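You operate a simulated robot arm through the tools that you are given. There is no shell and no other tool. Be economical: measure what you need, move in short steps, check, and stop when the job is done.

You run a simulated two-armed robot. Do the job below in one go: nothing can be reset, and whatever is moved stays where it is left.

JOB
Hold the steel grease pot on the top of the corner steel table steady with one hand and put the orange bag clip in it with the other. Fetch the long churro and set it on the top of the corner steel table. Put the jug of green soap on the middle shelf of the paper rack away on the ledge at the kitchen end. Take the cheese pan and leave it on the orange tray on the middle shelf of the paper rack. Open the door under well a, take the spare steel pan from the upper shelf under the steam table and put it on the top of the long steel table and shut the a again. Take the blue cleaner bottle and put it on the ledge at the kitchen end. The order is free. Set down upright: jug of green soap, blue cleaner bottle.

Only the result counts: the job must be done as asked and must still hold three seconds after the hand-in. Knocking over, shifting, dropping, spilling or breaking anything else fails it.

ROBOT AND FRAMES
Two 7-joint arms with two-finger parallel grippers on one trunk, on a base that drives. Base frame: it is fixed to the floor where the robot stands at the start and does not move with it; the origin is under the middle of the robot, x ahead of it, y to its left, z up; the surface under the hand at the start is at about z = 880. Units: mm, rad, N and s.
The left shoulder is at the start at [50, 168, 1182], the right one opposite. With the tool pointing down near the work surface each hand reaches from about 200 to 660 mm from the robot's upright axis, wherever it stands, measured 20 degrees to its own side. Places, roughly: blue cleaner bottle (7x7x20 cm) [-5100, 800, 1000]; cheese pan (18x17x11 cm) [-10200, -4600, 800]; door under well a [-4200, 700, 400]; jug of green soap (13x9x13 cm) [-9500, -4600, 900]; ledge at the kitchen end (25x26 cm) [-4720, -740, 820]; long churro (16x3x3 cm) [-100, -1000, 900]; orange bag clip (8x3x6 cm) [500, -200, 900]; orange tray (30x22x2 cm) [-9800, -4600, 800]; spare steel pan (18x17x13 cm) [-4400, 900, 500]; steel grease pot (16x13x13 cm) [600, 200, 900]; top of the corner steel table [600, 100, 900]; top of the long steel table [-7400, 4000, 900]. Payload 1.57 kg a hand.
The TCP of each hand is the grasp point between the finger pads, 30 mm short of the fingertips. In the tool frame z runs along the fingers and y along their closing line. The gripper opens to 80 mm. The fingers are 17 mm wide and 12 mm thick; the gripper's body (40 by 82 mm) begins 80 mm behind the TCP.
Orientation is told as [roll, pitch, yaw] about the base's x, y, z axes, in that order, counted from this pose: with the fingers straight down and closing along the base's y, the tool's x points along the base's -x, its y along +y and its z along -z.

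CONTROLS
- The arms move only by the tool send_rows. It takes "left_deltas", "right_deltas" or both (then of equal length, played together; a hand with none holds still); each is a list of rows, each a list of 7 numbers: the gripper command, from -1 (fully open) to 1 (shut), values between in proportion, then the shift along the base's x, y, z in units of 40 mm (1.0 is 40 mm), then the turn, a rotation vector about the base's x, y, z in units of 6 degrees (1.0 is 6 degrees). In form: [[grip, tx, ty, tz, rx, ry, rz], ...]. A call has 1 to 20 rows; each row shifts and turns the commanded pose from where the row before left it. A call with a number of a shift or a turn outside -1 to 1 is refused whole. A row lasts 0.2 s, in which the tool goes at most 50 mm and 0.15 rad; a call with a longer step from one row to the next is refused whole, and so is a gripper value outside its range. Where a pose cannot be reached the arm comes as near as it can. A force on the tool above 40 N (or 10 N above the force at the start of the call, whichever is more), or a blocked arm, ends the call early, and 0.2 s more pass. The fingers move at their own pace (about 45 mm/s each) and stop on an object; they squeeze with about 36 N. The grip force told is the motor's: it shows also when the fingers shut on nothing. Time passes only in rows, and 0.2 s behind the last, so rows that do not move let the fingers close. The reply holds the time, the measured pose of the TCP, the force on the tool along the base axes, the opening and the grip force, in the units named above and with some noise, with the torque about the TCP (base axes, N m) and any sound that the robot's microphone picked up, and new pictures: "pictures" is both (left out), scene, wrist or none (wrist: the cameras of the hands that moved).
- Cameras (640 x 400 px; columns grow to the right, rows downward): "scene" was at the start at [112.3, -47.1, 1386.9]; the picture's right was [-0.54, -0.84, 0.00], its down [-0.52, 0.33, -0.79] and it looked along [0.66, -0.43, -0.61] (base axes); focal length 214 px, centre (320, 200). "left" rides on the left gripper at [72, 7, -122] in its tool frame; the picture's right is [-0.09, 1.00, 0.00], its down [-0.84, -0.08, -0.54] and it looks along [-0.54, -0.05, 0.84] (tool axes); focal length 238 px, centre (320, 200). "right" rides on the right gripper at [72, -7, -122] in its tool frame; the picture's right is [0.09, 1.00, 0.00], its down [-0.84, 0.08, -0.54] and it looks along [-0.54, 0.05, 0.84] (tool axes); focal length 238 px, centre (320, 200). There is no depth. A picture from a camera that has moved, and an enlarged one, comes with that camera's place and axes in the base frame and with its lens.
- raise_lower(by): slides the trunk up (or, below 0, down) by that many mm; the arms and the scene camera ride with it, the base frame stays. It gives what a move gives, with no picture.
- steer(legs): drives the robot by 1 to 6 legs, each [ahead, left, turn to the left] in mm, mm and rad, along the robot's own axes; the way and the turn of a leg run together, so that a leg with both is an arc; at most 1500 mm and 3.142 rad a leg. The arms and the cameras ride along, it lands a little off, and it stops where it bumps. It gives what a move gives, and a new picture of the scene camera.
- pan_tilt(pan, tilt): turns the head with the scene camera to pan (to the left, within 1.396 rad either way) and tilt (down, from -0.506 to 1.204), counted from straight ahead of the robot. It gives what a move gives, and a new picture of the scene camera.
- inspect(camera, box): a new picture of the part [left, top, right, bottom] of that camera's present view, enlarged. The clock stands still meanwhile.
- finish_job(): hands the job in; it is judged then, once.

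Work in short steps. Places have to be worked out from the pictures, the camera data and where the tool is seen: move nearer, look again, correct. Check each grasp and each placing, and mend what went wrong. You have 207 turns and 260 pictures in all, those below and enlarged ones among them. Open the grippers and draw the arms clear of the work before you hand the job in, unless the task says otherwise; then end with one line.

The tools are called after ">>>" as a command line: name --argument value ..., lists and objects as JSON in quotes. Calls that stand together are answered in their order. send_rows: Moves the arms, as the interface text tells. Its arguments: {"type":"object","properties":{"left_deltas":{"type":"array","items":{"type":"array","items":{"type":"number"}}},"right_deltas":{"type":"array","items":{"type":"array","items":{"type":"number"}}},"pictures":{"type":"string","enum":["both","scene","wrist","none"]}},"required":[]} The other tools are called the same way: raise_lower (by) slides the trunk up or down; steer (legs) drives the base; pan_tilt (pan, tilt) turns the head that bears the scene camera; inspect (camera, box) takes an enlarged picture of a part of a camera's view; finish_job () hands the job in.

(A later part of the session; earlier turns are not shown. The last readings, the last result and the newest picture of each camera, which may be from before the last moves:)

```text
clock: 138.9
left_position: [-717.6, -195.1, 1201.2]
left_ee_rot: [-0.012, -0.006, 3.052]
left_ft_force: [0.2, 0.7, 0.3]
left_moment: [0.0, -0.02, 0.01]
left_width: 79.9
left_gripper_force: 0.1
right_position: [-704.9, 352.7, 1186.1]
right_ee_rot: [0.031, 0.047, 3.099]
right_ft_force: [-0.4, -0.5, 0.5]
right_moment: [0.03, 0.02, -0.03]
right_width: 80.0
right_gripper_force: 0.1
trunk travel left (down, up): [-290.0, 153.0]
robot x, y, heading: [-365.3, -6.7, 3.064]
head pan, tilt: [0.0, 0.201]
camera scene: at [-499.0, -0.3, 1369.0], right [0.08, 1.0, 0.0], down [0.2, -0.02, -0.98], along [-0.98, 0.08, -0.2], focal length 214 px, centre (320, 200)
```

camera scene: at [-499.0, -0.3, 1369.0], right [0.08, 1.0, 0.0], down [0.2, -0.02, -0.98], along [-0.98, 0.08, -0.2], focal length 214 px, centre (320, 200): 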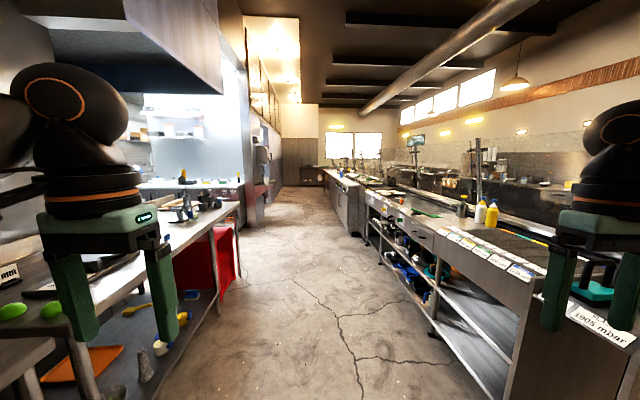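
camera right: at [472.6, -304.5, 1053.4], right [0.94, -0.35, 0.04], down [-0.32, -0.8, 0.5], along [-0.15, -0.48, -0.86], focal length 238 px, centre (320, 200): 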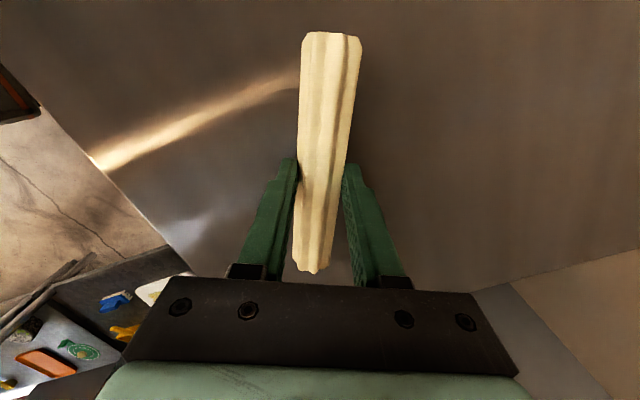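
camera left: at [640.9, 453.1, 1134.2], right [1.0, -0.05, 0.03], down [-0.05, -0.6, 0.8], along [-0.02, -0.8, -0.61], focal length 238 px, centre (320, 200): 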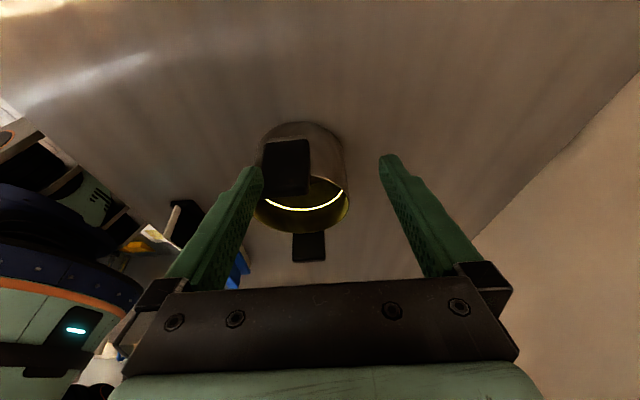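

The aisle along -x is clear. I straighten and drive down it toward x≈-4000.

>>> steer --legs '[[0, 0, 0.078], [1500, 0, 0], [1500, 0, 0], [600, 0, 0]]'

>>> pan_tilt --pan -0.9 --tilt 0.45

>>> pan_tilt --pan 0.9 --tilt 0.45

```text
clock: 156.7
left_position: [-4288.1, -96.0, 1201.3]
left_ee_rot: [-0.011, -0.005, 3.073]
left_ft_force: [0.3, 0.2, 0.7]
left_moment: [0.01, 0.0, -0.02]
left_width: 80.2
left_gripper_force: 0.1
right_position: [-4289.3, 451.7, 1185.0]
right_ee_rot: [0.032, 0.048, 3.118]
right_ft_force: [0.4, -0.3, -0.7]
right_moment: [-0.01, 0.0, 0.02]
right_width: 80.0
right_gripper_force: 0.0
trunk travel left (down, up): [-290.0, 153.0]
robot x, y, heading: [-3941.3, 94.8, 3.084]
head pan, tilt: [0.0, 0.201]
camera scene: at [-4075.4, 102.7, 1369.0], right [0.06, 1.0, 0.0], down [0.2, -0.01, -0.98], along [-0.98, 0.06, -0.2], focal length 214 px, centre (320, 200)
```

scene: 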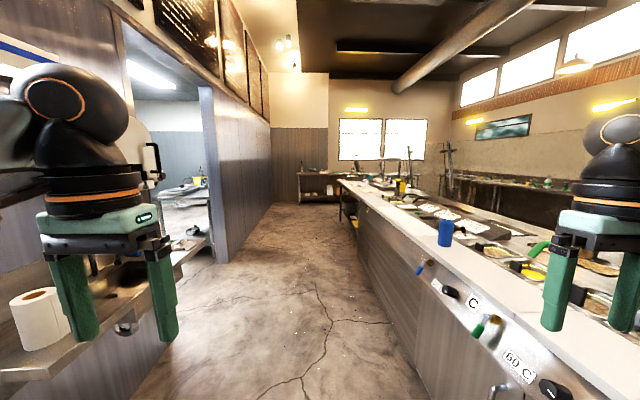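

```text
clock: 157.9
left_position: [-4290.1, -95.6, 1202.3]
left_ee_rot: [-0.011, -0.005, 3.072]
left_ft_force: [0.9, -0.6, -0.2]
left_moment: [-0.01, 0.0, -0.02]
left_width: 80.1
left_gripper_force: 0.1
right_position: [-4289.3, 453.3, 1186.9]
right_ee_rot: [0.032, 0.047, 3.119]
right_ft_force: [-0.5, -0.1, -0.6]
right_moment: [0.02, -0.02, -0.03]
right_width: 80.0
right_gripper_force: 0.0
trunk travel left (down, up): [-290.0, 153.0]
robot x, y, heading: [-3947.4, 96.8, 3.082]
head pan, tilt: [-0.901, 0.45]
camera scene: at [-4034.8, 172.4, 1345.9], right [0.82, 0.57, 0.0], down [0.25, -0.36, -0.9], along [-0.52, 0.74, -0.43], focal length 214 px, centre (320, 200)
```

scene: 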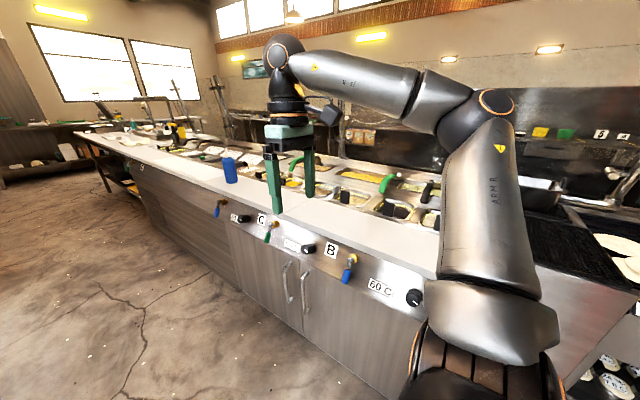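

```text
clock: 159.7
left_position: [-4289.9, -97.1, 1201.4]
left_ee_rot: [-0.011, -0.006, 3.071]
left_ft_force: [-0.6, 0.6, 0.7]
left_moment: [-0.05, -0.01, -0.02]
left_width: 79.9
left_gripper_force: 0.1
right_position: [-4289.4, 451.8, 1186.3]
right_ee_rot: [0.033, 0.046, 3.119]
right_ft_force: [0.0, -0.1, -0.7]
right_moment: [0.01, 0.01, -0.01]
right_width: 79.8
right_gripper_force: 0.0
trunk travel left (down, up): [-290.0, 153.0]
robot x, y, heading: [-3942.0, 95.1, 3.087]
head pan, tilt: [0.901, 0.45]
camera scene: at [-4043.3, 28.6, 1345.9], right [-0.75, 0.67, 0.0], down [0.29, 0.32, -0.9], along [-0.6, -0.67, -0.44], focal length 214 px, centre (320, 200)
```

scene: 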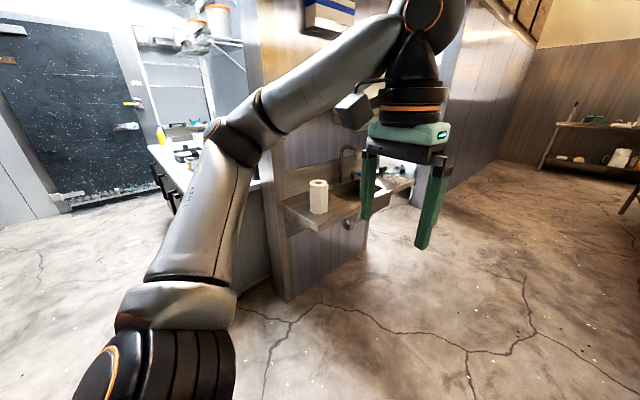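

The blue bottle is on the steam table's white ledge at about [-5140, 850]. I drive abreast of it and turn to face it.

>>> steer --legs '[[970, 60, 0], [0, 0, -1.514]]'

>>> pan_tilt --pan 0.3 --tilt 0.6

```text
clock: 168.4
left_position: [-5127.0, 419.7, 1201.4]
left_ee_rot: [-0.01, -0.007, 1.586]
left_ft_force: [-0.5, -0.4, 0.4]
left_moment: [0.0, 0.0, -0.04]
left_width: 79.7
left_gripper_force: 0.1
right_position: [-4580.2, 467.2, 1185.2]
right_ee_rot: [0.032, 0.047, 1.635]
right_ft_force: [-0.1, 1.1, 0.1]
right_moment: [0.01, 0.03, -0.02]
right_width: 80.2
right_gripper_force: 0.1
trunk travel left (down, up): [-290.0, 153.0]
robot x, y, heading: [-4906.3, 92.2, 1.597]
head pan, tilt: [0.901, 0.45]
camera scene: at [-4981.1, 184.6, 1345.9], right [0.6, 0.8, 0.0], down [0.35, -0.26, -0.9], along [-0.72, 0.54, -0.44], focal length 214 px, centre (320, 200)
```

scene: 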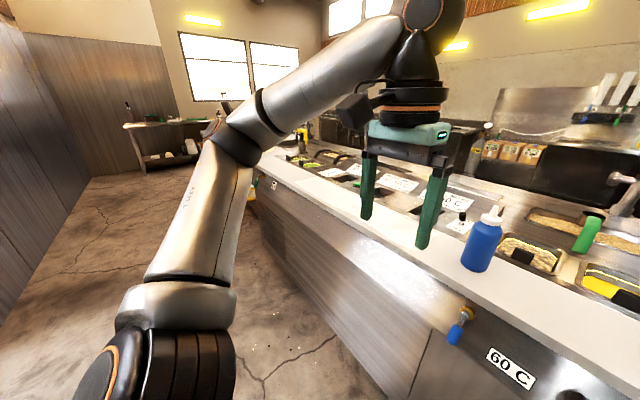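

```text
clock: 169.4
left_position: [-5126.3, 419.0, 1201.4]
left_ee_rot: [-0.009, -0.006, 1.587]
left_ft_force: [0.0, -0.3, -1.0]
left_moment: [0.03, -0.04, -0.01]
left_width: 80.0
left_gripper_force: 0.1
right_position: [-4580.3, 465.3, 1186.1]
right_ee_rot: [0.031, 0.046, 1.634]
right_ft_force: [0.2, 0.7, -0.7]
right_moment: [-0.01, 0.0, 0.0]
right_width: 80.2
right_gripper_force: 0.1
trunk travel left (down, up): [-290.0, 153.0]
robot x, y, heading: [-4907.2, 86.5, 1.599]
head pan, tilt: [0.3, 0.6]
camera scene: at [-4936.1, 213.2, 1332.3], right [0.95, 0.32, 0.0], down [0.18, -0.53, -0.83], along [-0.27, 0.78, -0.56], focal length 214 px, centre (320, 200)
```

scene: 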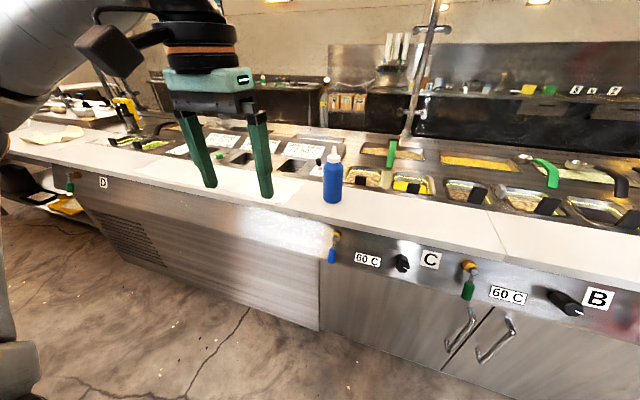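

Let me enlarge the bottle to see its shape.

>>> inspect --camera "scene" --box '[282, 120, 402, 240]'

```text
3.33 times, centred on (342, 180) of scene
camera zoom: at [-4936.1, 213.2, 1332.3], right [0.95, 0.32, 0.0], down [0.18, -0.53, -0.83], along [-0.27, 0.78, -0.56], focal length 715 px, centre (247, 267)
```

zoom: 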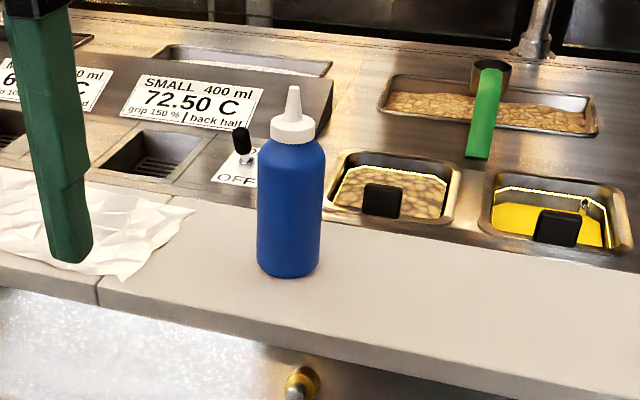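

The bottle has a white collar that can be gripped from above. I drive closer: 245 mm ahead, 50 mm right.

>>> steer --legs '[[245, -50, -0.028]]'

>>> send_rows --left_deltas '[[-1, 0, 0.8, 0.2, 0, 0, 0], [-1, 0, 0.8, 0.2, 0, 0, 0]]' --pictures "both"

```text
clock: 171.2
left_position: [-5068.9, 676.8, 1201.2]
left_ee_rot: [-0.01, -0.004, 1.553]
left_ft_force: [-0.4, 0.2, -0.2]
left_moment: [-0.04, -0.02, 0.01]
left_width: 79.7
left_gripper_force: 0.0
right_position: [-4522.1, 705.7, 1184.7]
right_ee_rot: [0.03, 0.048, 1.599]
right_ft_force: [-0.4, -0.2, -0.9]
right_moment: [-0.06, -0.02, 0.0]
right_width: 80.0
right_gripper_force: 0.0
trunk travel left (down, up): [-290.0, 153.0]
robot x, y, heading: [-4861.4, 339.8, 1.561]
head pan, tilt: [0.3, 0.6]
camera scene: at [-4885.4, 464.0, 1332.2], right [0.96, 0.29, 0.0], down [0.16, -0.54, -0.82], along [-0.24, 0.79, -0.57], focal length 214 px, centre (320, 200)
```

scene: 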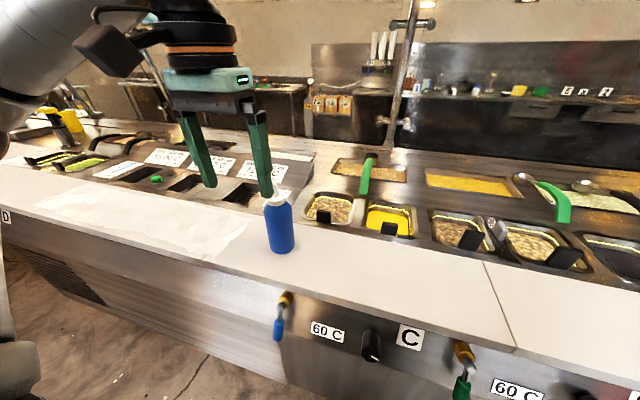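

```text
clock: 171.8
left_position: [-5068.1, 739.1, 1218.3]
left_ee_rot: [-0.011, -0.005, 1.553]
left_ft_force: [0.8, 0.1, -0.4]
left_moment: [-0.02, -0.01, 0.02]
left_width: 80.0
left_gripper_force: 0.1
right_position: [-4522.9, 704.7, 1185.1]
right_ee_rot: [0.03, 0.046, 1.6]
right_ft_force: [-0.3, 0.4, -0.1]
right_moment: [0.0, -0.01, 0.02]
right_width: 80.1
right_gripper_force: 0.1
trunk travel left (down, up): [-290.0, 153.0]
robot x, y, heading: [-4858.6, 341.7, 1.562]
head pan, tilt: [0.3, 0.6]
camera scene: at [-4885.3, 463.5, 1332.3], right [0.96, 0.29, 0.0], down [0.16, -0.54, -0.82], along [-0.24, 0.79, -0.57], focal length 214 px, centre (320, 200)
camera left: at [-5076.1, 667.8, 1341.7], right [-0.99, 0.11, -0.01], down [0.09, 0.83, 0.55], along [0.07, 0.54, -0.84], focal length 238 px, centre (320, 200)
```

scene: 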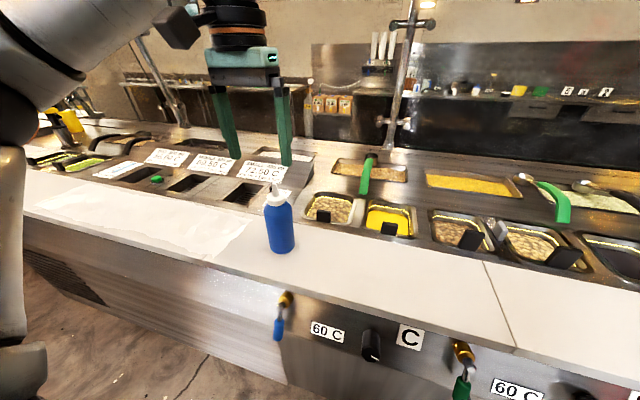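
left: 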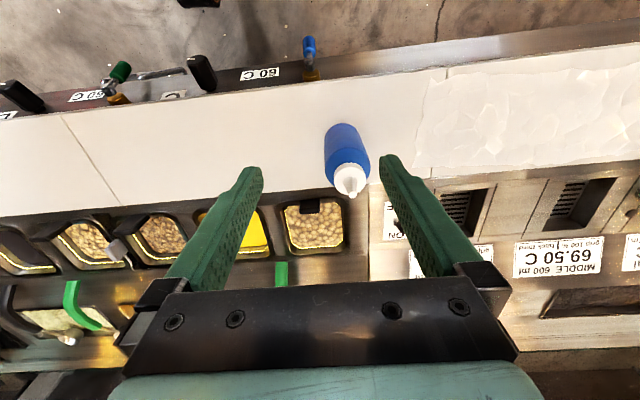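

Bottle axis at about [-5096, 808], collar z≈1056–1080, tip 1107. I move over it at safe height and check.

>>> send_rows --left_deltas '[[-1, -0.35, 0.86, -0.3, 0, 0, 0], [-1, -0.35, 0.86, -0.5, 0, 0, 0], [-1, 0, 0, -0.5, 0, 0, 0]]' --pictures "both"

```text
clock: 172.7
left_position: [-5096.1, 807.8, 1167.1]
left_ee_rot: [-0.012, -0.007, 1.554]
left_ft_force: [-0.5, -0.3, 1.0]
left_moment: [0.0, 0.0, 0.03]
left_width: 80.1
left_gripper_force: 0.1
right_position: [-4521.8, 704.8, 1185.4]
right_ee_rot: [0.032, 0.047, 1.6]
right_ft_force: [-0.8, 0.4, 0.4]
right_moment: [0.06, -0.03, -0.02]
right_width: 79.8
right_gripper_force: 0.0
trunk travel left (down, up): [-290.0, 153.0]
robot x, y, heading: [-4858.3, 344.3, 1.566]
head pan, tilt: [0.3, 0.6]
camera scene: at [-4885.7, 463.4, 1332.3], right [0.96, 0.29, 0.0], down [0.16, -0.54, -0.82], along [-0.24, 0.79, -0.57], focal length 214 px, centre (320, 200)
camera left: at [-5105.8, 735.9, 1289.2], right [-0.99, 0.11, -0.01], down [0.09, 0.83, 0.55], along [0.07, 0.54, -0.84], focal length 238 px, centre (320, 200)
```

scene: 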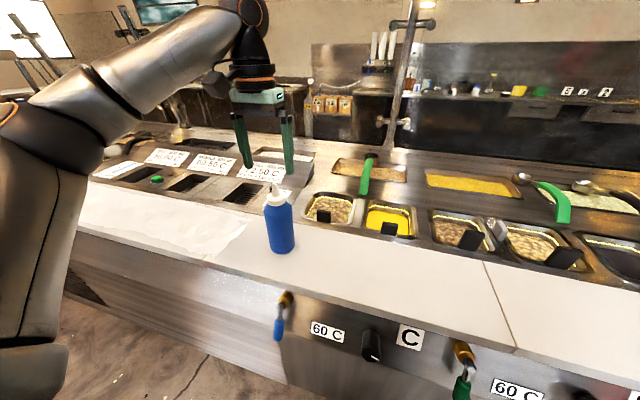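
left: 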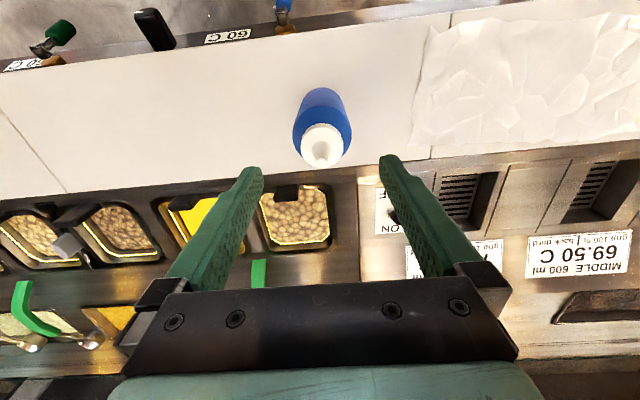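

Well centred. I descend with the fingers either side of the collar to z≈1085.

>>> send_rows --left_deltas '[[-1, 0, 0.1, -0.7, 0, 0, 0], [-1, 0, 0, -0.7, 0, 0, 0], [-1, 0, 0, -0.65, 0, 0, 0]]' --pictures "wrist"

>>> inspect --camera "scene" --box '[220, 100, 340, 260]'

```text
clock: 173.4
left_position: [-5096.9, 811.3, 1082.7]
left_ee_rot: [-0.011, -0.006, 1.555]
left_ft_force: [0.1, -0.4, 0.2]
left_moment: [-0.03, 0.01, 0.01]
left_width: 80.1
left_gripper_force: 0.0
right_position: [-4522.0, 706.1, 1186.8]
right_ee_rot: [0.031, 0.047, 1.601]
right_ft_force: [-0.1, -1.1, 0.2]
right_moment: [0.04, 0.0, 0.01]
right_width: 79.9
right_gripper_force: 0.0
trunk travel left (down, up): [-290.0, 153.0]
robot x, y, heading: [-4861.0, 336.8, 1.562]
head pan, tilt: [0.3, 0.6]
camera left: at [-5106.6, 739.4, 1204.9], right [-0.99, 0.11, -0.01], down [0.08, 0.83, 0.55], along [0.07, 0.54, -0.84], focal length 238 px, centre (320, 200)
```

left: 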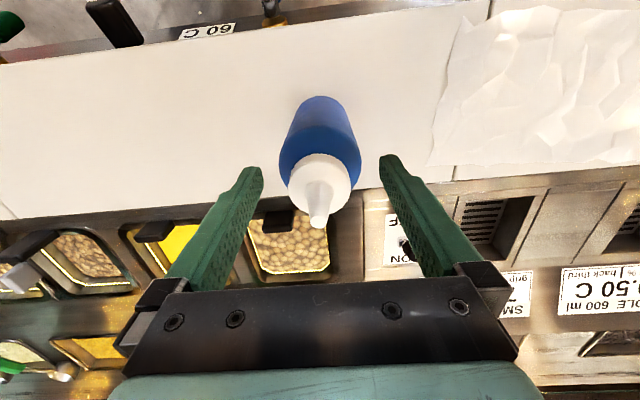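

```text
2.50 times, centred on (280, 180) of scene
camera zoom: at [-4885.8, 463.6, 1332.3], right [0.96, 0.29, 0.0], down [0.16, -0.54, -0.82], along [-0.24, 0.79, -0.57], focal length 536 px, centre (420, 250)
```

zoom: 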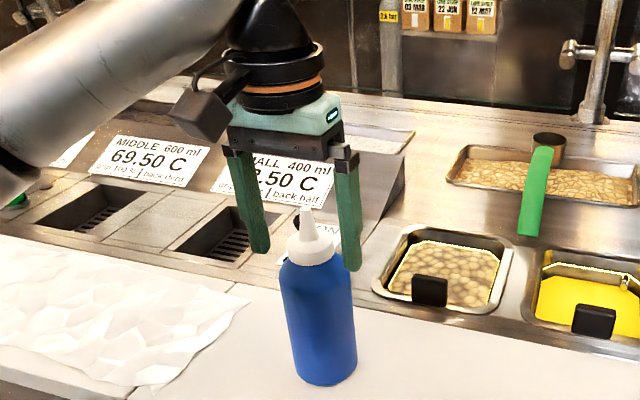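

Fingertips are at the collar's lower rim. I raise 4 mm, shift 3 mm and close.

>>> send_rows --left_deltas '[[-1, 0, 0.08, 0.1, 0, 0, 0], [1, 0, 0, 0, 0, 0, 0], [1, 0, 0, 0, 0, 0, 0], [1, 0, 0, 0, 0, 0, 0], [1, 0, 0, 0, 0, 0, 0]]' --pictures "wrist"

>>> inspect --camera "scene" --box '[220, 100, 340, 260]'

```text
clock: 174.7
left_position: [-5095.9, 814.4, 1087.4]
left_ee_rot: [-0.01, -0.006, 1.553]
left_ft_force: [-0.3, 0.0, 0.4]
left_moment: [-0.01, 0.06, 0.03]
left_width: 40.0
left_gripper_force: 28.7
right_position: [-4521.9, 703.8, 1185.6]
right_ee_rot: [0.031, 0.047, 1.602]
right_ft_force: [0.4, 0.3, -0.2]
right_moment: [0.01, 0.0, 0.03]
right_width: 79.9
right_gripper_force: 0.1
trunk travel left (down, up): [-290.0, 153.0]
robot x, y, heading: [-4860.4, 339.1, 1.563]
head pan, tilt: [0.3, 0.6]
camera left: at [-5105.8, 742.7, 1209.2], right [-0.99, 0.11, -0.01], down [0.09, 0.83, 0.55], along [0.07, 0.54, -0.84], focal length 238 px, centre (320, 200)
```

left: 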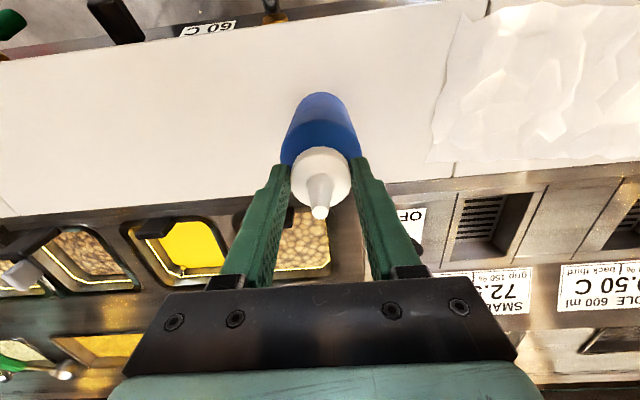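

```text
2.50 times, centred on (280, 180) of scene
camera zoom: at [-4885.6, 463.4, 1332.3], right [0.96, 0.29, 0.0], down [0.16, -0.54, -0.83], along [-0.24, 0.79, -0.56], focal length 536 px, centre (420, 250)
```

zoom: 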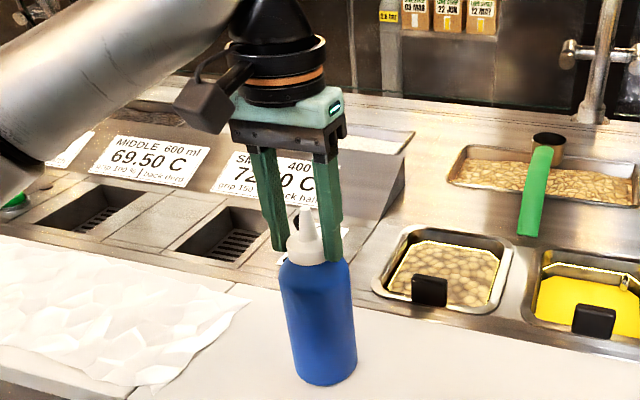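

The collar is held at 40 mm. I lift 60 mm and check that the bottle hangs straight.

>>> send_rows --left_deltas '[[1, 0, 0, 0.4, 0, 0, 0], [1, 0, 0, 0.6, 0, 0, 0], [1, 0, 0, 0.6, 0, 0, 0], [1, 0, 0, 0, 0, 0, 0]]' --pictures "scene"

```text
clock: 175.7
left_position: [-5096.5, 817.5, 1149.4]
left_ee_rot: [-0.01, -0.006, 1.552]
left_ft_force: [0.4, 0.6, -2.4]
left_moment: [0.0, -0.03, 0.03]
left_width: 39.7
left_gripper_force: 35.9
right_position: [-4522.4, 703.8, 1186.2]
right_ee_rot: [0.031, 0.047, 1.601]
right_ft_force: [0.6, -0.4, 0.2]
right_moment: [-0.02, 0.02, -0.02]
right_width: 80.1
right_gripper_force: 0.0
trunk travel left (down, up): [-290.0, 153.0]
robot x, y, heading: [-4861.3, 340.5, 1.562]
head pan, tilt: [0.3, 0.6]
camera scene: at [-4885.8, 463.7, 1332.2], right [0.96, 0.29, 0.0], down [0.16, -0.54, -0.82], along [-0.24, 0.79, -0.57], focal length 214 px, centre (320, 200)
```

scene: 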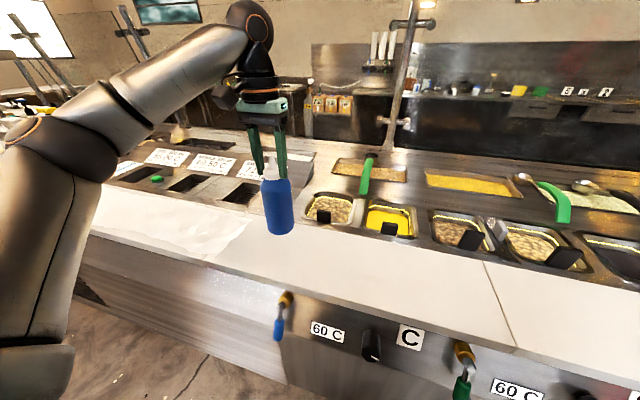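

It hangs straight. I back off, turn half round and go toward the ledge.

>>> steer --legs '[[-300, 0, 0], [0, 0, 1.571], [0, 0, 1.571], [150, -89, 0]]'

>>> pan_tilt --pan 0.25 --tilt 0.7

```text
clock: 186.5
left_position: [-4684.5, -578.3, 1149.5]
left_ee_rot: [-0.012, -0.006, -1.539]
left_ft_force: [-0.5, -0.3, -4.1]
left_moment: [0.03, -0.02, -0.03]
left_width: 39.1
left_gripper_force: 36.1
right_position: [-5262.9, -494.6, 1185.1]
right_ee_rot: [0.031, 0.048, -1.495]
right_ft_force: [-0.1, -0.2, 0.4]
right_moment: [0.02, -0.01, 0.01]
right_width: 80.1
right_gripper_force: 0.0
trunk travel left (down, up): [-290.0, 153.0]
robot x, y, heading: [-4944.5, -110.7, -1.528]
head pan, tilt: [0.3, 0.6]
camera scene: at [-4911.4, -236.6, 1332.2], right [-0.94, -0.34, 0.0], down [-0.19, 0.53, -0.82], along [0.28, -0.78, -0.57], focal length 214 px, centre (320, 200)
```

scene: 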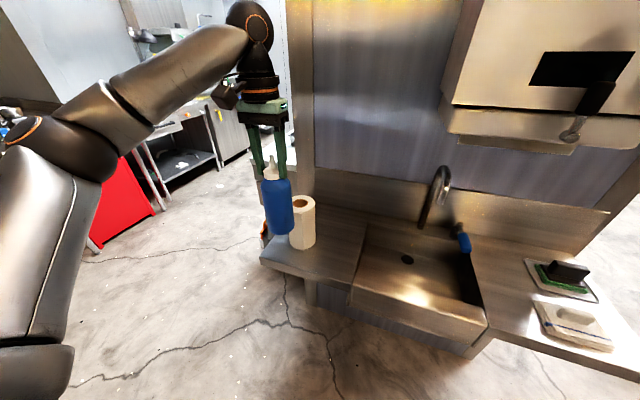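

```text
clock: 187.2
left_position: [-4683.5, -577.0, 1150.0]
left_ee_rot: [-0.01, -0.004, -1.54]
left_ft_force: [0.6, 0.0, -3.6]
left_moment: [0.02, 0.02, -0.01]
left_width: 39.0
left_gripper_force: 36.1
right_position: [-5262.7, -493.0, 1186.0]
right_ee_rot: [0.031, 0.047, -1.493]
right_ft_force: [0.0, -0.2, -0.1]
right_moment: [-0.01, 0.03, 0.01]
right_width: 79.7
right_gripper_force: 0.1
trunk travel left (down, up): [-290.0, 153.0]
robot x, y, heading: [-4943.1, -108.0, -1.531]
head pan, tilt: [0.25, 0.7]
camera scene: at [-4916.3, -234.0, 1323.7], right [-0.96, -0.29, 0.0], down [-0.18, 0.62, -0.77], along [0.22, -0.73, -0.64], focal length 214 px, centre (320, 200)
```

scene: 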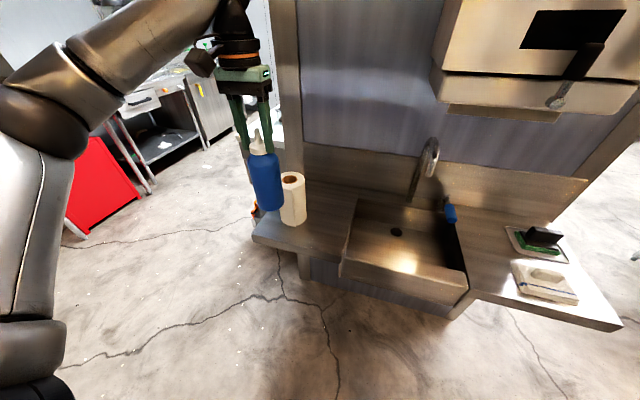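

The ledge has a paper roll on its front-left part (about [-4690, -674]). Room is behind and right of the roll. I raise the bottle and go nearer for a wrist view.

>>> send_rows --left_deltas '[[1, 0, 0, 0.8, 0, 0, 0], [1, 0, 0, 0.8, 0, 0, 0]]' --pictures "wrist"

>>> steer --legs '[[120, 0, -0.04]]'

>>> inspect --camera "left" --box '[0, 0, 640, 400]'

```text
clock: 187.8
left_position: [-4682.1, -578.8, 1212.7]
left_ee_rot: [-0.011, -0.005, -1.539]
left_ft_force: [-0.2, -0.3, -3.2]
left_moment: [0.04, -0.01, -0.02]
left_width: 39.1
left_gripper_force: 36.1
right_position: [-5261.8, -493.6, 1185.9]
right_ee_rot: [0.03, 0.048, -1.493]
right_ft_force: [0.0, 0.5, 0.0]
right_moment: [-0.02, 0.02, 0.01]
right_width: 80.1
right_gripper_force: 0.1
trunk travel left (down, up): [-290.0, 153.0]
robot x, y, heading: [-4942.7, -114.2, -1.53]
head pan, tilt: [0.25, 0.7]
camera left: at [-4677.7, -505.4, 1335.5], right [1.0, -0.06, -0.01], down [-0.05, -0.84, 0.55], along [-0.04, -0.55, -0.84], focal length 238 px, centre (320, 200)
```

left: 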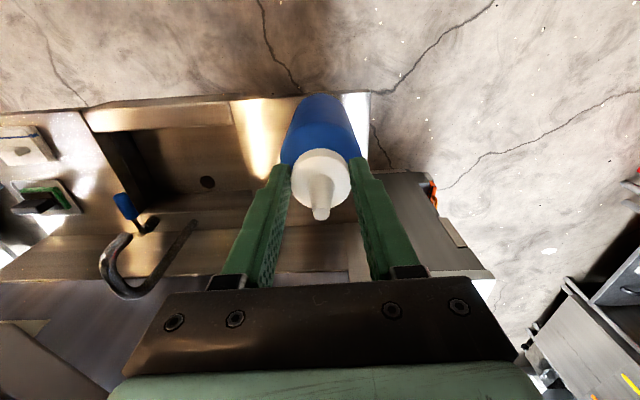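

```text
clock: 189.0
left_position: [-4696.7, -711.4, 1212.2]
left_ee_rot: [-0.009, -0.003, -1.575]
left_ft_force: [-0.7, -1.3, -3.8]
left_moment: [0.04, -0.01, 0.01]
left_width: 38.7
left_gripper_force: 36.0
right_position: [-5273.0, -605.4, 1184.3]
right_ee_rot: [0.03, 0.049, -1.528]
right_ft_force: [-0.1, -0.2, -0.9]
right_moment: [0.0, 0.0, 0.0]
right_width: 79.8
right_gripper_force: 0.1
trunk travel left (down, up): [-290.0, 153.0]
robot x, y, heading: [-4942.6, -233.8, -1.56]
head pan, tilt: [0.25, 0.7]
camera scene: at [-4917.9, -358.5, 1323.5], right [-0.97, -0.25, 0.0], down [-0.16, 0.62, -0.76], along [0.19, -0.74, -0.65], focal length 214 px, centre (320, 200)
```

scene: 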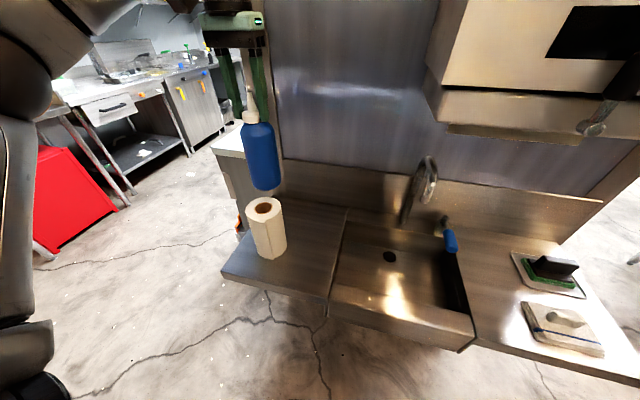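

```text
1.00 times, centred on (320, 200) of left (not enlarged: the box is as wide or as high as the picture)
camera zoom: at [-4688.9, -638.8, 1334.6], right [1.0, -0.1, -0.01], down [-0.08, -0.83, 0.55], along [-0.06, -0.54, -0.84], focal length 238 px, centre (320, 200)
```

zoom: 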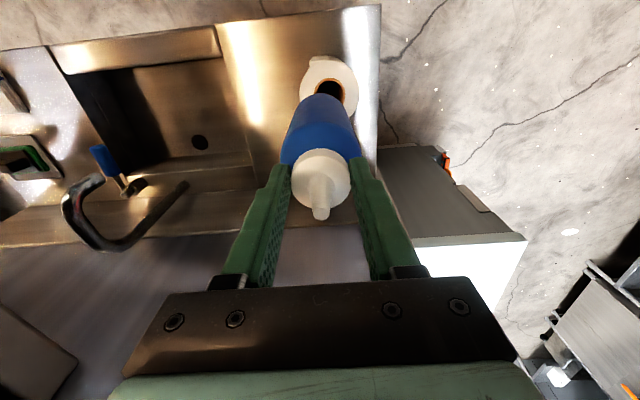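

Plan: bottle behind the roll at about [-4665, -815], leaving the right part for the jug. I drive 70 mm ahead and shift the hand to that spot at height.

>>> steer --legs '[[70, 0, -0.01]]'

>>> send_rows --left_deltas '[[1, 0.4, -0.4, 0, 0, 0, 0], [1, 0.4, -0.4, 0, 0, 0, 0]]' --pictures "both"

```text
clock: 189.9
left_position: [-4699.2, -731.4, 1212.9]
left_ee_rot: [-0.007, -0.005, -1.581]
left_ft_force: [-0.2, 0.4, -2.6]
left_moment: [0.03, 0.01, 0.01]
left_width: 38.9
left_gripper_force: 36.0
right_position: [-5274.4, -614.8, 1188.6]
right_ee_rot: [0.028, 0.061, -1.523]
right_ft_force: [-2.4, 19.0, 1.2]
right_moment: [-2.21, -0.29, 0.2]
right_width: 80.1
right_gripper_force: 0.0
trunk travel left (down, up): [-290.0, 153.0]
robot x, y, heading: [-4939.5, -257.2, -1.574]
head pan, tilt: [0.25, 0.7]
stopped in leg 1: the force on the tool passed its limit at 96 N (the readings are from after the stop); the commanded pose is now the measured one
camera scene: at [-4919.0, -376.6, 1324.1], right [-0.97, -0.25, 0.0], down [-0.16, 0.62, -0.77], along [0.19, -0.74, -0.64], focal length 214 px, centre (320, 200)
```

scene: 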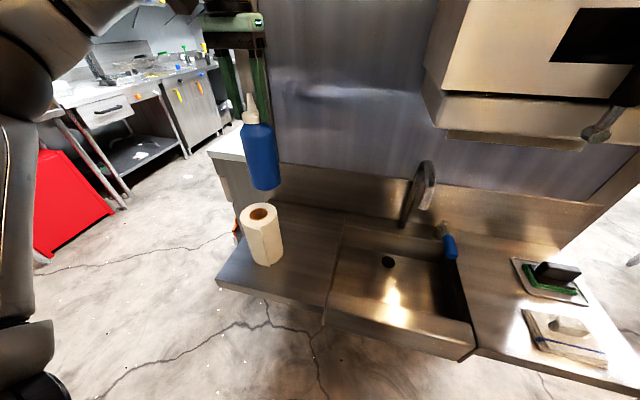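

```text
clock: 190.5
left_position: [-4668.3, -761.8, 1215.6]
left_ee_rot: [-0.009, -0.008, -1.582]
left_ft_force: [-0.2, 0.0, -2.9]
left_moment: [0.01, 0.03, 0.04]
left_width: 38.9
left_gripper_force: 35.6
right_position: [-5275.6, -615.5, 1187.9]
right_ee_rot: [0.029, 0.061, -1.521]
right_ft_force: [-3.9, 25.1, 2.1]
right_moment: [-2.89, -0.47, 0.21]
right_width: 80.1
right_gripper_force: 0.0
trunk travel left (down, up): [-290.0, 153.0]
robot x, y, heading: [-4940.0, -255.2, -1.569]
head pan, tilt: [0.25, 0.7]
camera scene: at [-4918.9, -375.9, 1324.2], right [-0.97, -0.25, 0.0], down [-0.16, 0.62, -0.77], along [0.19, -0.74, -0.64], focal length 214 px, centre (320, 200)
camera left: at [-4660.1, -687.9, 1337.4], right [0.99, -0.1, -0.01], down [-0.08, -0.83, 0.55], along [-0.06, -0.55, -0.84], focal length 238 px, centre (320, 200)
```

scene: 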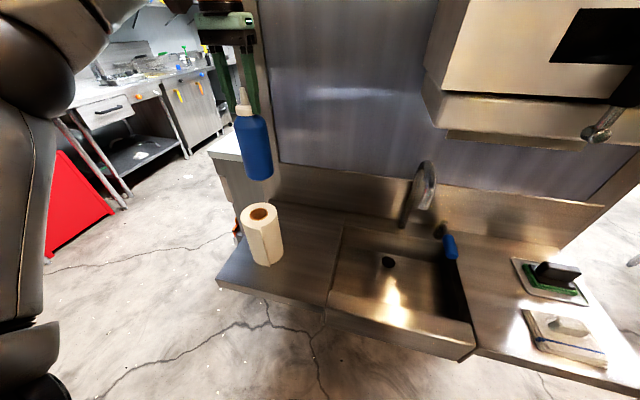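
left: 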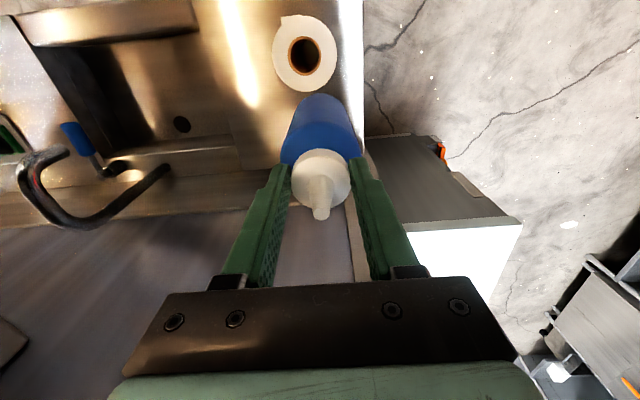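

The right hand touched the dispenser box; I draw it back at once, and move the bottle on to y≈-812.

>>> send_rows --left_deltas '[[1, 0, 0, 0, 0, 0, 0], [1, 0, -0.4, 0, 0, 0, 0], [1, 0, -0.45, 0, 0, 0, 0], [1, 0, -0.4, 0, 0, 0, 0]]' --right_deltas '[[-1, 0, 0.8, 0, 0, 0, 0], [-1, 0, 0.9, 0, 0, 0, 0], [-1, 0, 0.5, 0, 0, 0, 0], [-1, 0, 0, 0, 0, 0, 0]]' --pictures "both"

```text
clock: 191.5
left_position: [-4668.1, -799.7, 1213.5]
left_ee_rot: [-0.011, -0.004, -1.581]
left_ft_force: [0.0, -0.5, -3.5]
left_moment: [0.03, 0.0, -0.02]
left_width: 38.9
left_gripper_force: 36.1
left hand out of reach, approached as far as the arm can: row 4
right_position: [-5274.3, -530.0, 1188.5]
right_ee_rot: [0.029, 0.065, -1.525]
right_ft_force: [0.3, 0.2, 0.2]
right_moment: [0.01, 0.02, -0.04]
right_width: 80.2
right_gripper_force: 0.0
trunk travel left (down, up): [-290.0, 153.0]
robot x, y, heading: [-4943.2, -259.8, -1.57]
head pan, tilt: [0.25, 0.7]
camera scene: at [-4917.8, -380.5, 1323.6], right [-0.97, -0.25, 0.0], down [-0.16, 0.62, -0.76], along [0.19, -0.74, -0.64], focal length 214 px, centre (320, 200)
camera right: at [-5286.5, -466.7, 1315.3], right [0.99, 0.14, 0.03], down [0.1, -0.87, 0.49], along [0.1, -0.48, -0.87], focal length 238 px, centre (320, 200)
camera left: at [-4659.4, -728.0, 1335.0], right [0.99, -0.1, -0.01], down [-0.08, -0.83, 0.55], along [-0.06, -0.54, -0.84], focal length 238 px, centre (320, 200)
```

scene: 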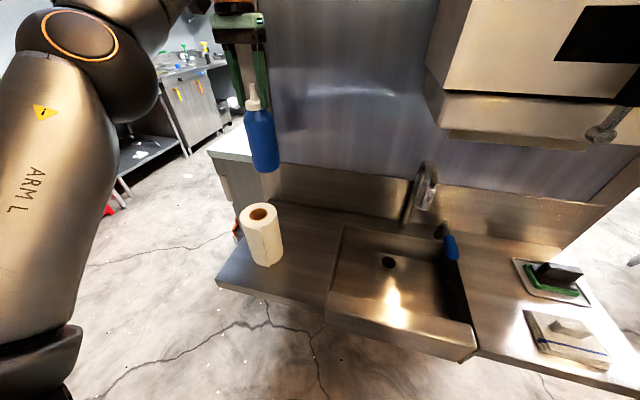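
right: 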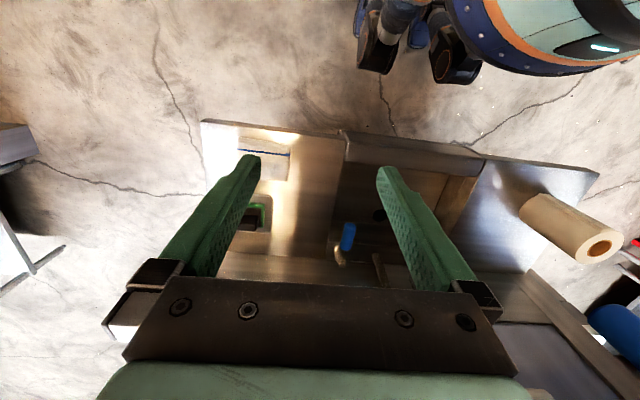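
left: 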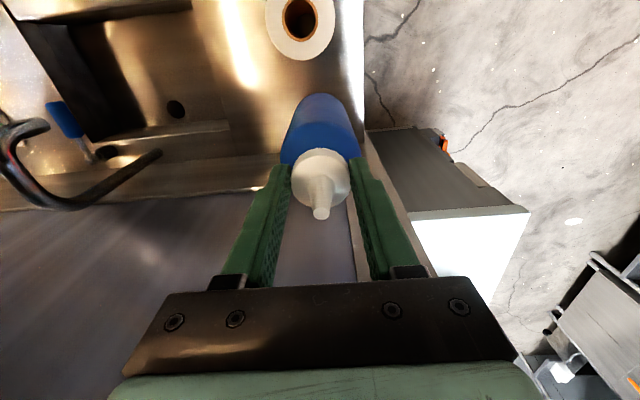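

The bottle's 13 mm behind the roll; I drive 25 mm further ahead for clearance, then lower to about 60 mm above the ledge.

>>> steer --legs '[[25, 0, 0]]'

>>> send_rows --left_deltas '[[1, 0, 0, -0.8, 0, 0, 0], [1, 0, 0, -0.8, 0, 0, 0], [1, 0, 0, -0.8, 0, 0, 0], [1, 0, 0, -0.6, 0, 0, 0]]' --pictures "both"

```text
clock: 192.3
left_position: [-4669.0, -826.9, 1212.2]
left_ee_rot: [-0.011, -0.002, -1.58]
left_ft_force: [-0.5, -0.1, -3.4]
left_moment: [0.06, 0.03, 0.02]
left_width: 39.0
left_gripper_force: 35.9
right_position: [-5272.4, -555.3, 1187.8]
right_ee_rot: [0.028, 0.067, -1.524]
right_ft_force: [-0.3, -1.1, 0.0]
right_moment: [0.0, -0.01, 0.01]
right_width: 80.1
right_gripper_force: 0.2
trunk travel left (down, up): [-290.0, 153.0]
robot x, y, heading: [-4938.7, -282.3, -1.566]
head pan, tilt: [0.25, 0.7]
camera scene: at [-4918.3, -406.4, 1323.5], right [-0.97, -0.25, 0.0], down [-0.16, 0.63, -0.76], along [0.19, -0.74, -0.65], focal length 214 px, centre (320, 200)
```

scene: 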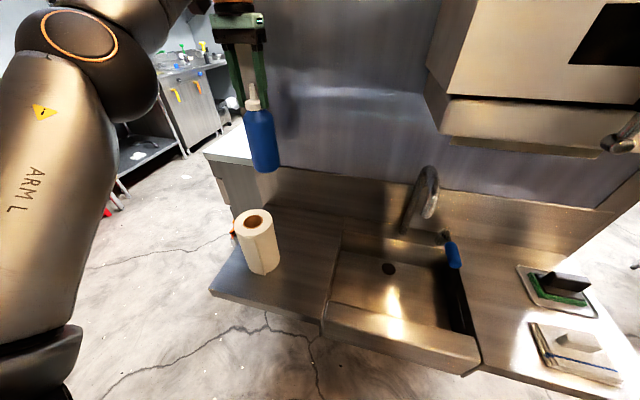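

```text
clock: 193.3
left_position: [-4668.9, -825.8, 1091.9]
left_ee_rot: [-0.01, -0.006, -1.578]
left_ft_force: [0.4, -0.3, -2.2]
left_moment: [0.03, 0.03, 0.07]
left_width: 39.0
left_gripper_force: 35.9
right_position: [-5273.3, -555.2, 1190.4]
right_ee_rot: [0.026, 0.064, -1.523]
right_ft_force: [-0.4, 0.1, 0.2]
right_moment: [0.04, 0.02, -0.01]
right_width: 80.1
right_gripper_force: 0.1
trunk travel left (down, up): [-290.0, 153.0]
robot x, y, heading: [-4940.1, -282.3, -1.574]
head pan, tilt: [0.25, 0.7]
camera scene: at [-4918.1, -405.4, 1323.7], right [-0.97, -0.25, 0.0], down [-0.16, 0.62, -0.76], along [0.19, -0.74, -0.64], focal length 214 px, centre (320, 200)
camera left: at [-4660.8, -753.1, 1214.9], right [0.99, -0.1, -0.01], down [-0.08, -0.83, 0.55], along [-0.06, -0.54, -0.84], focal length 238 px, centre (320, 200)
```

scene: 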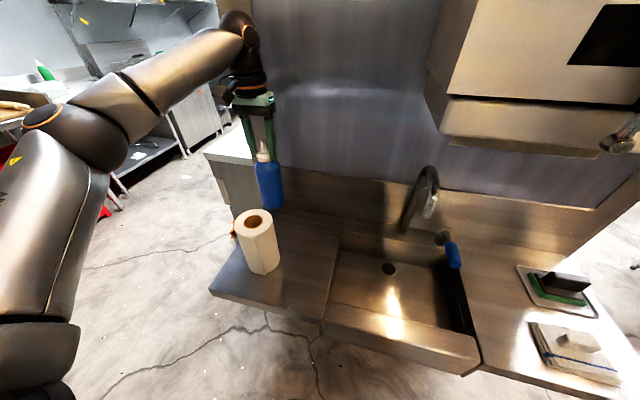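
left: 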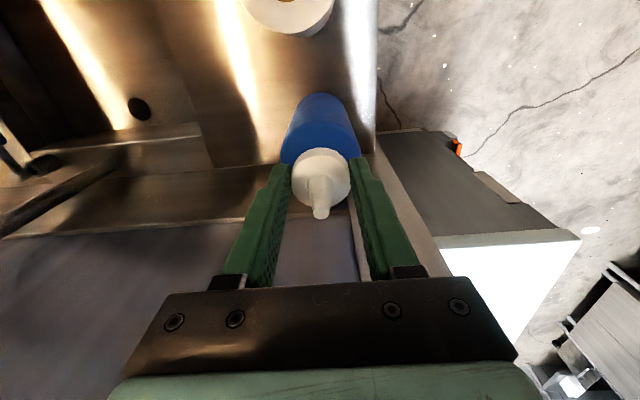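

Clear of roll and backsplash. I lower 60 mm and look again.

>>> send_rows --left_deltas '[[1, 0, 0, -0.8, 0, 0, 0], [1, 0, 0, -0.6, 0, 0, 0]]' --pictures "none"

>>> inspect --camera "scene" --box '[200, 80, 360, 320]'

```text
clock: 193.9
left_position: [-4668.7, -826.0, 1038.2]
left_ee_rot: [-0.007, -0.004, -1.58]
left_ft_force: [0.0, 0.0, -2.6]
left_moment: [0.03, 0.01, 0.0]
left_width: 38.9
left_gripper_force: 36.3
right_position: [-5273.4, -555.5, 1189.9]
right_ee_rot: [0.028, 0.065, -1.523]
right_ft_force: [0.8, -0.4, 0.2]
right_moment: [0.0, 0.0, -0.02]
right_width: 79.8
right_gripper_force: 0.1
trunk travel left (down, up): [-290.0, 153.0]
robot x, y, heading: [-4941.4, -281.0, -1.571]
head pan, tilt: [0.25, 0.7]
```

```text
1.67 times, centred on (280, 200) of scene
camera zoom: at [-4918.3, -405.4, 1323.7], right [-0.97, -0.25, 0.0], down [-0.16, 0.62, -0.76], along [0.19, -0.74, -0.64], focal length 358 px, centre (387, 200)
```

zoom: 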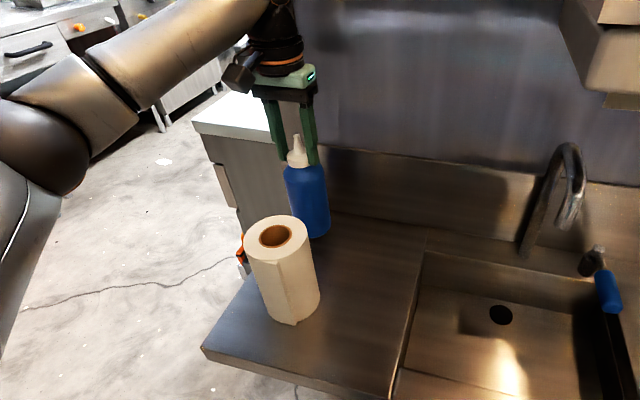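

Bottle bottom is about 40 mm above the ledge. I lower in small steps watching the force.

>>> send_rows --left_deltas '[[1, 0, 0, -0.25, 0, 0, 0], [1, 0, 0, -0.25, 0, 0, 0], [1, 0, 0, -0.15, 0, 0, 0]]' --pictures "none"

>>> inspect --camera "scene" --box '[200, 80, 360, 320]'

```text
clock: 194.7
left_position: [-4667.7, -823.5, 1010.3]
left_ee_rot: [-0.012, -0.004, -1.579]
left_ft_force: [-0.6, 0.0, -2.7]
left_moment: [0.02, -0.02, 0.0]
left_width: 38.7
left_gripper_force: 36.1
right_position: [-5274.5, -555.7, 1189.2]
right_ee_rot: [0.028, 0.063, -1.522]
right_ft_force: [0.1, -1.3, -0.1]
right_moment: [-0.02, 0.02, 0.01]
right_width: 80.1
right_gripper_force: 0.1
trunk travel left (down, up): [-290.0, 153.0]
robot x, y, heading: [-4937.8, -279.5, -1.573]
head pan, tilt: [0.25, 0.7]
```

```text
1.67 times, centred on (280, 200) of scene
camera zoom: at [-4918.3, -405.3, 1323.6], right [-0.97, -0.25, 0.0], down [-0.16, 0.62, -0.76], along [0.19, -0.74, -0.64], focal length 358 px, centre (387, 200)
```

zoom: 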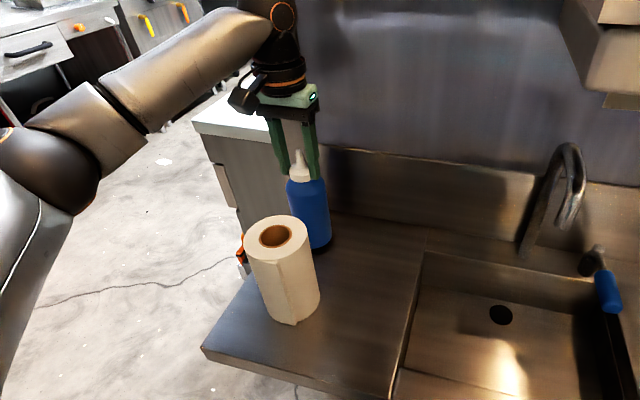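

Still free (weight −2.7 N). I continue in 4 mm rows.

>>> send_rows --left_deltas '[[1, 0, 0, -0.1, 0, 0, 0], [1, 0, 0, -0.1, 0, 0, 0], [1, 0, 0, -0.1, 0, 0, 0]]' --pictures "none"

>>> send_rows --left_deltas '[[1, 0, 0, -0.1, 0, 0, 0], [1, 0, 0, -0.05, 0, 0, 0]]' --pictures "none"

>>> inspect --camera "scene" --box '[200, 80, 360, 320]'

```text
clock: 195.5
left_position: [-4669.2, -824.3, 997.7]
left_ee_rot: [-0.009, -0.002, -1.58]
left_ft_force: [0.4, 0.2, -3.0]
left_moment: [-0.01, 0.0, 0.01]
left_width: 38.8
left_gripper_force: 35.5
right_position: [-5272.4, -555.1, 1188.8]
right_ee_rot: [0.029, 0.064, -1.522]
right_ft_force: [0.2, 0.5, -0.3]
right_moment: [0.02, 0.0, -0.05]
right_width: 80.1
right_gripper_force: 0.0
trunk travel left (down, up): [-290.0, 153.0]
robot x, y, heading: [-4938.2, -282.3, -1.57]
head pan, tilt: [0.25, 0.7]
```

```text
clock: 196.1
left_position: [-4669.2, -823.2, 997.8]
left_ee_rot: [-0.01, -0.012, -1.581]
left_ft_force: [0.8, 4.3, 24.5]
left_moment: [0.38, -0.17, 0.03]
left_width: 38.9
left_gripper_force: 35.8
right_position: [-5274.8, -552.0, 1190.4]
right_ee_rot: [0.029, 0.061, -1.522]
right_ft_force: [1.0, -0.3, 0.4]
right_moment: [-0.03, -0.01, -0.02]
right_width: 80.2
right_gripper_force: 0.1
trunk travel left (down, up): [-290.0, 153.0]
robot x, y, heading: [-4940.1, -282.5, -1.566]
head pan, tilt: [0.25, 0.7]
```

```text
1.67 times, centred on (280, 200) of scene
camera zoom: at [-4919.5, -402.2, 1324.5], right [-0.97, -0.25, 0.0], down [-0.16, 0.62, -0.77], along [0.19, -0.74, -0.64], focal length 358 px, centre (387, 200)
```

zoom: 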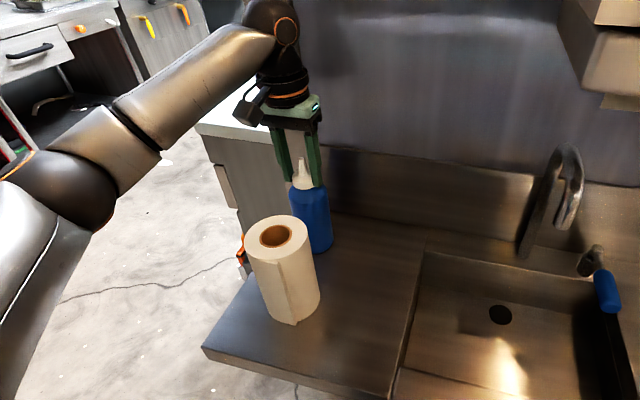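

Contact at z≈997 (24 N). I relieve slightly, open and lift straight up.

>>> send_rows --left_deltas '[[1, 0, 0, 0.08, 0, 0, 0], [0.3, 0, 0, 0, 0, 0, 0], [-0.2, 0, 0, 0, 0, 0, 0], [-0.6, 0, 0, 0, 0, 0, 0], [-0.6, 0, 0, 0.4, 0, 0, 0], [-0.6, 0, 0, 0.8, 0, 0, 0], [-0.6, 0, 0, 0.9, 0, 0, 0], [-0.6, 0, 0, 0.9, 0, 0, 0], [-0.6, 0, 0, 0.9, 0, 0, 0], [-0.6, 0, 0, 0.9, 0, 0, 0]]' --pictures "both"

```text
clock: 198.3
left_position: [-4673.4, -825.5, 1190.9]
left_ee_rot: [-0.01, -0.007, -1.579]
left_ft_force: [-0.5, -0.4, -0.5]
left_moment: [0.0, 0.0, -0.03]
left_width: 64.0
left_gripper_force: 0.0
right_position: [-5274.1, -553.6, 1189.3]
right_ee_rot: [0.027, 0.066, -1.523]
right_ft_force: [0.5, -0.1, -0.2]
right_moment: [-0.01, -0.01, 0.0]
right_width: 79.8
right_gripper_force: 0.0
trunk travel left (down, up): [-290.0, 153.0]
robot x, y, heading: [-4939.9, -283.3, -1.57]
head pan, tilt: [0.25, 0.7]
camera scene: at [-4919.2, -404.5, 1323.7], right [-0.97, -0.25, 0.0], down [-0.16, 0.62, -0.77], along [0.19, -0.74, -0.64], focal length 214 px, centre (320, 200)
camera left: at [-4664.0, -752.4, 1313.0], right [0.99, -0.1, -0.01], down [-0.08, -0.83, 0.55], along [-0.06, -0.54, -0.84], focal length 238 px, centre (320, 200)
```

scene: 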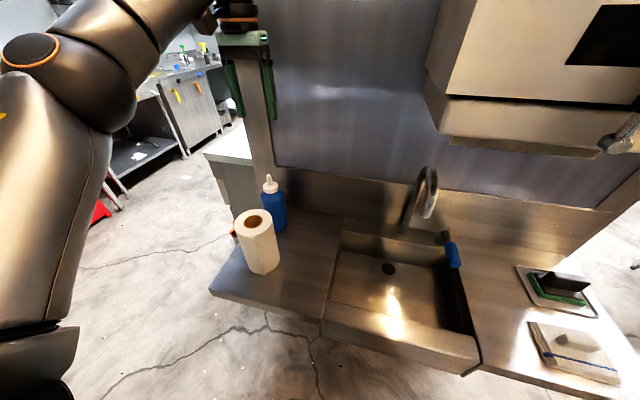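
left: 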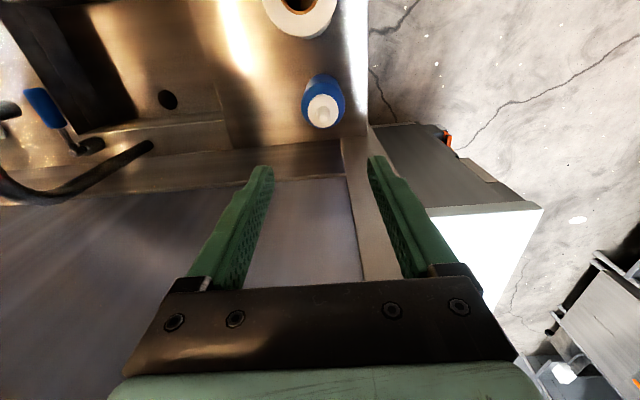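

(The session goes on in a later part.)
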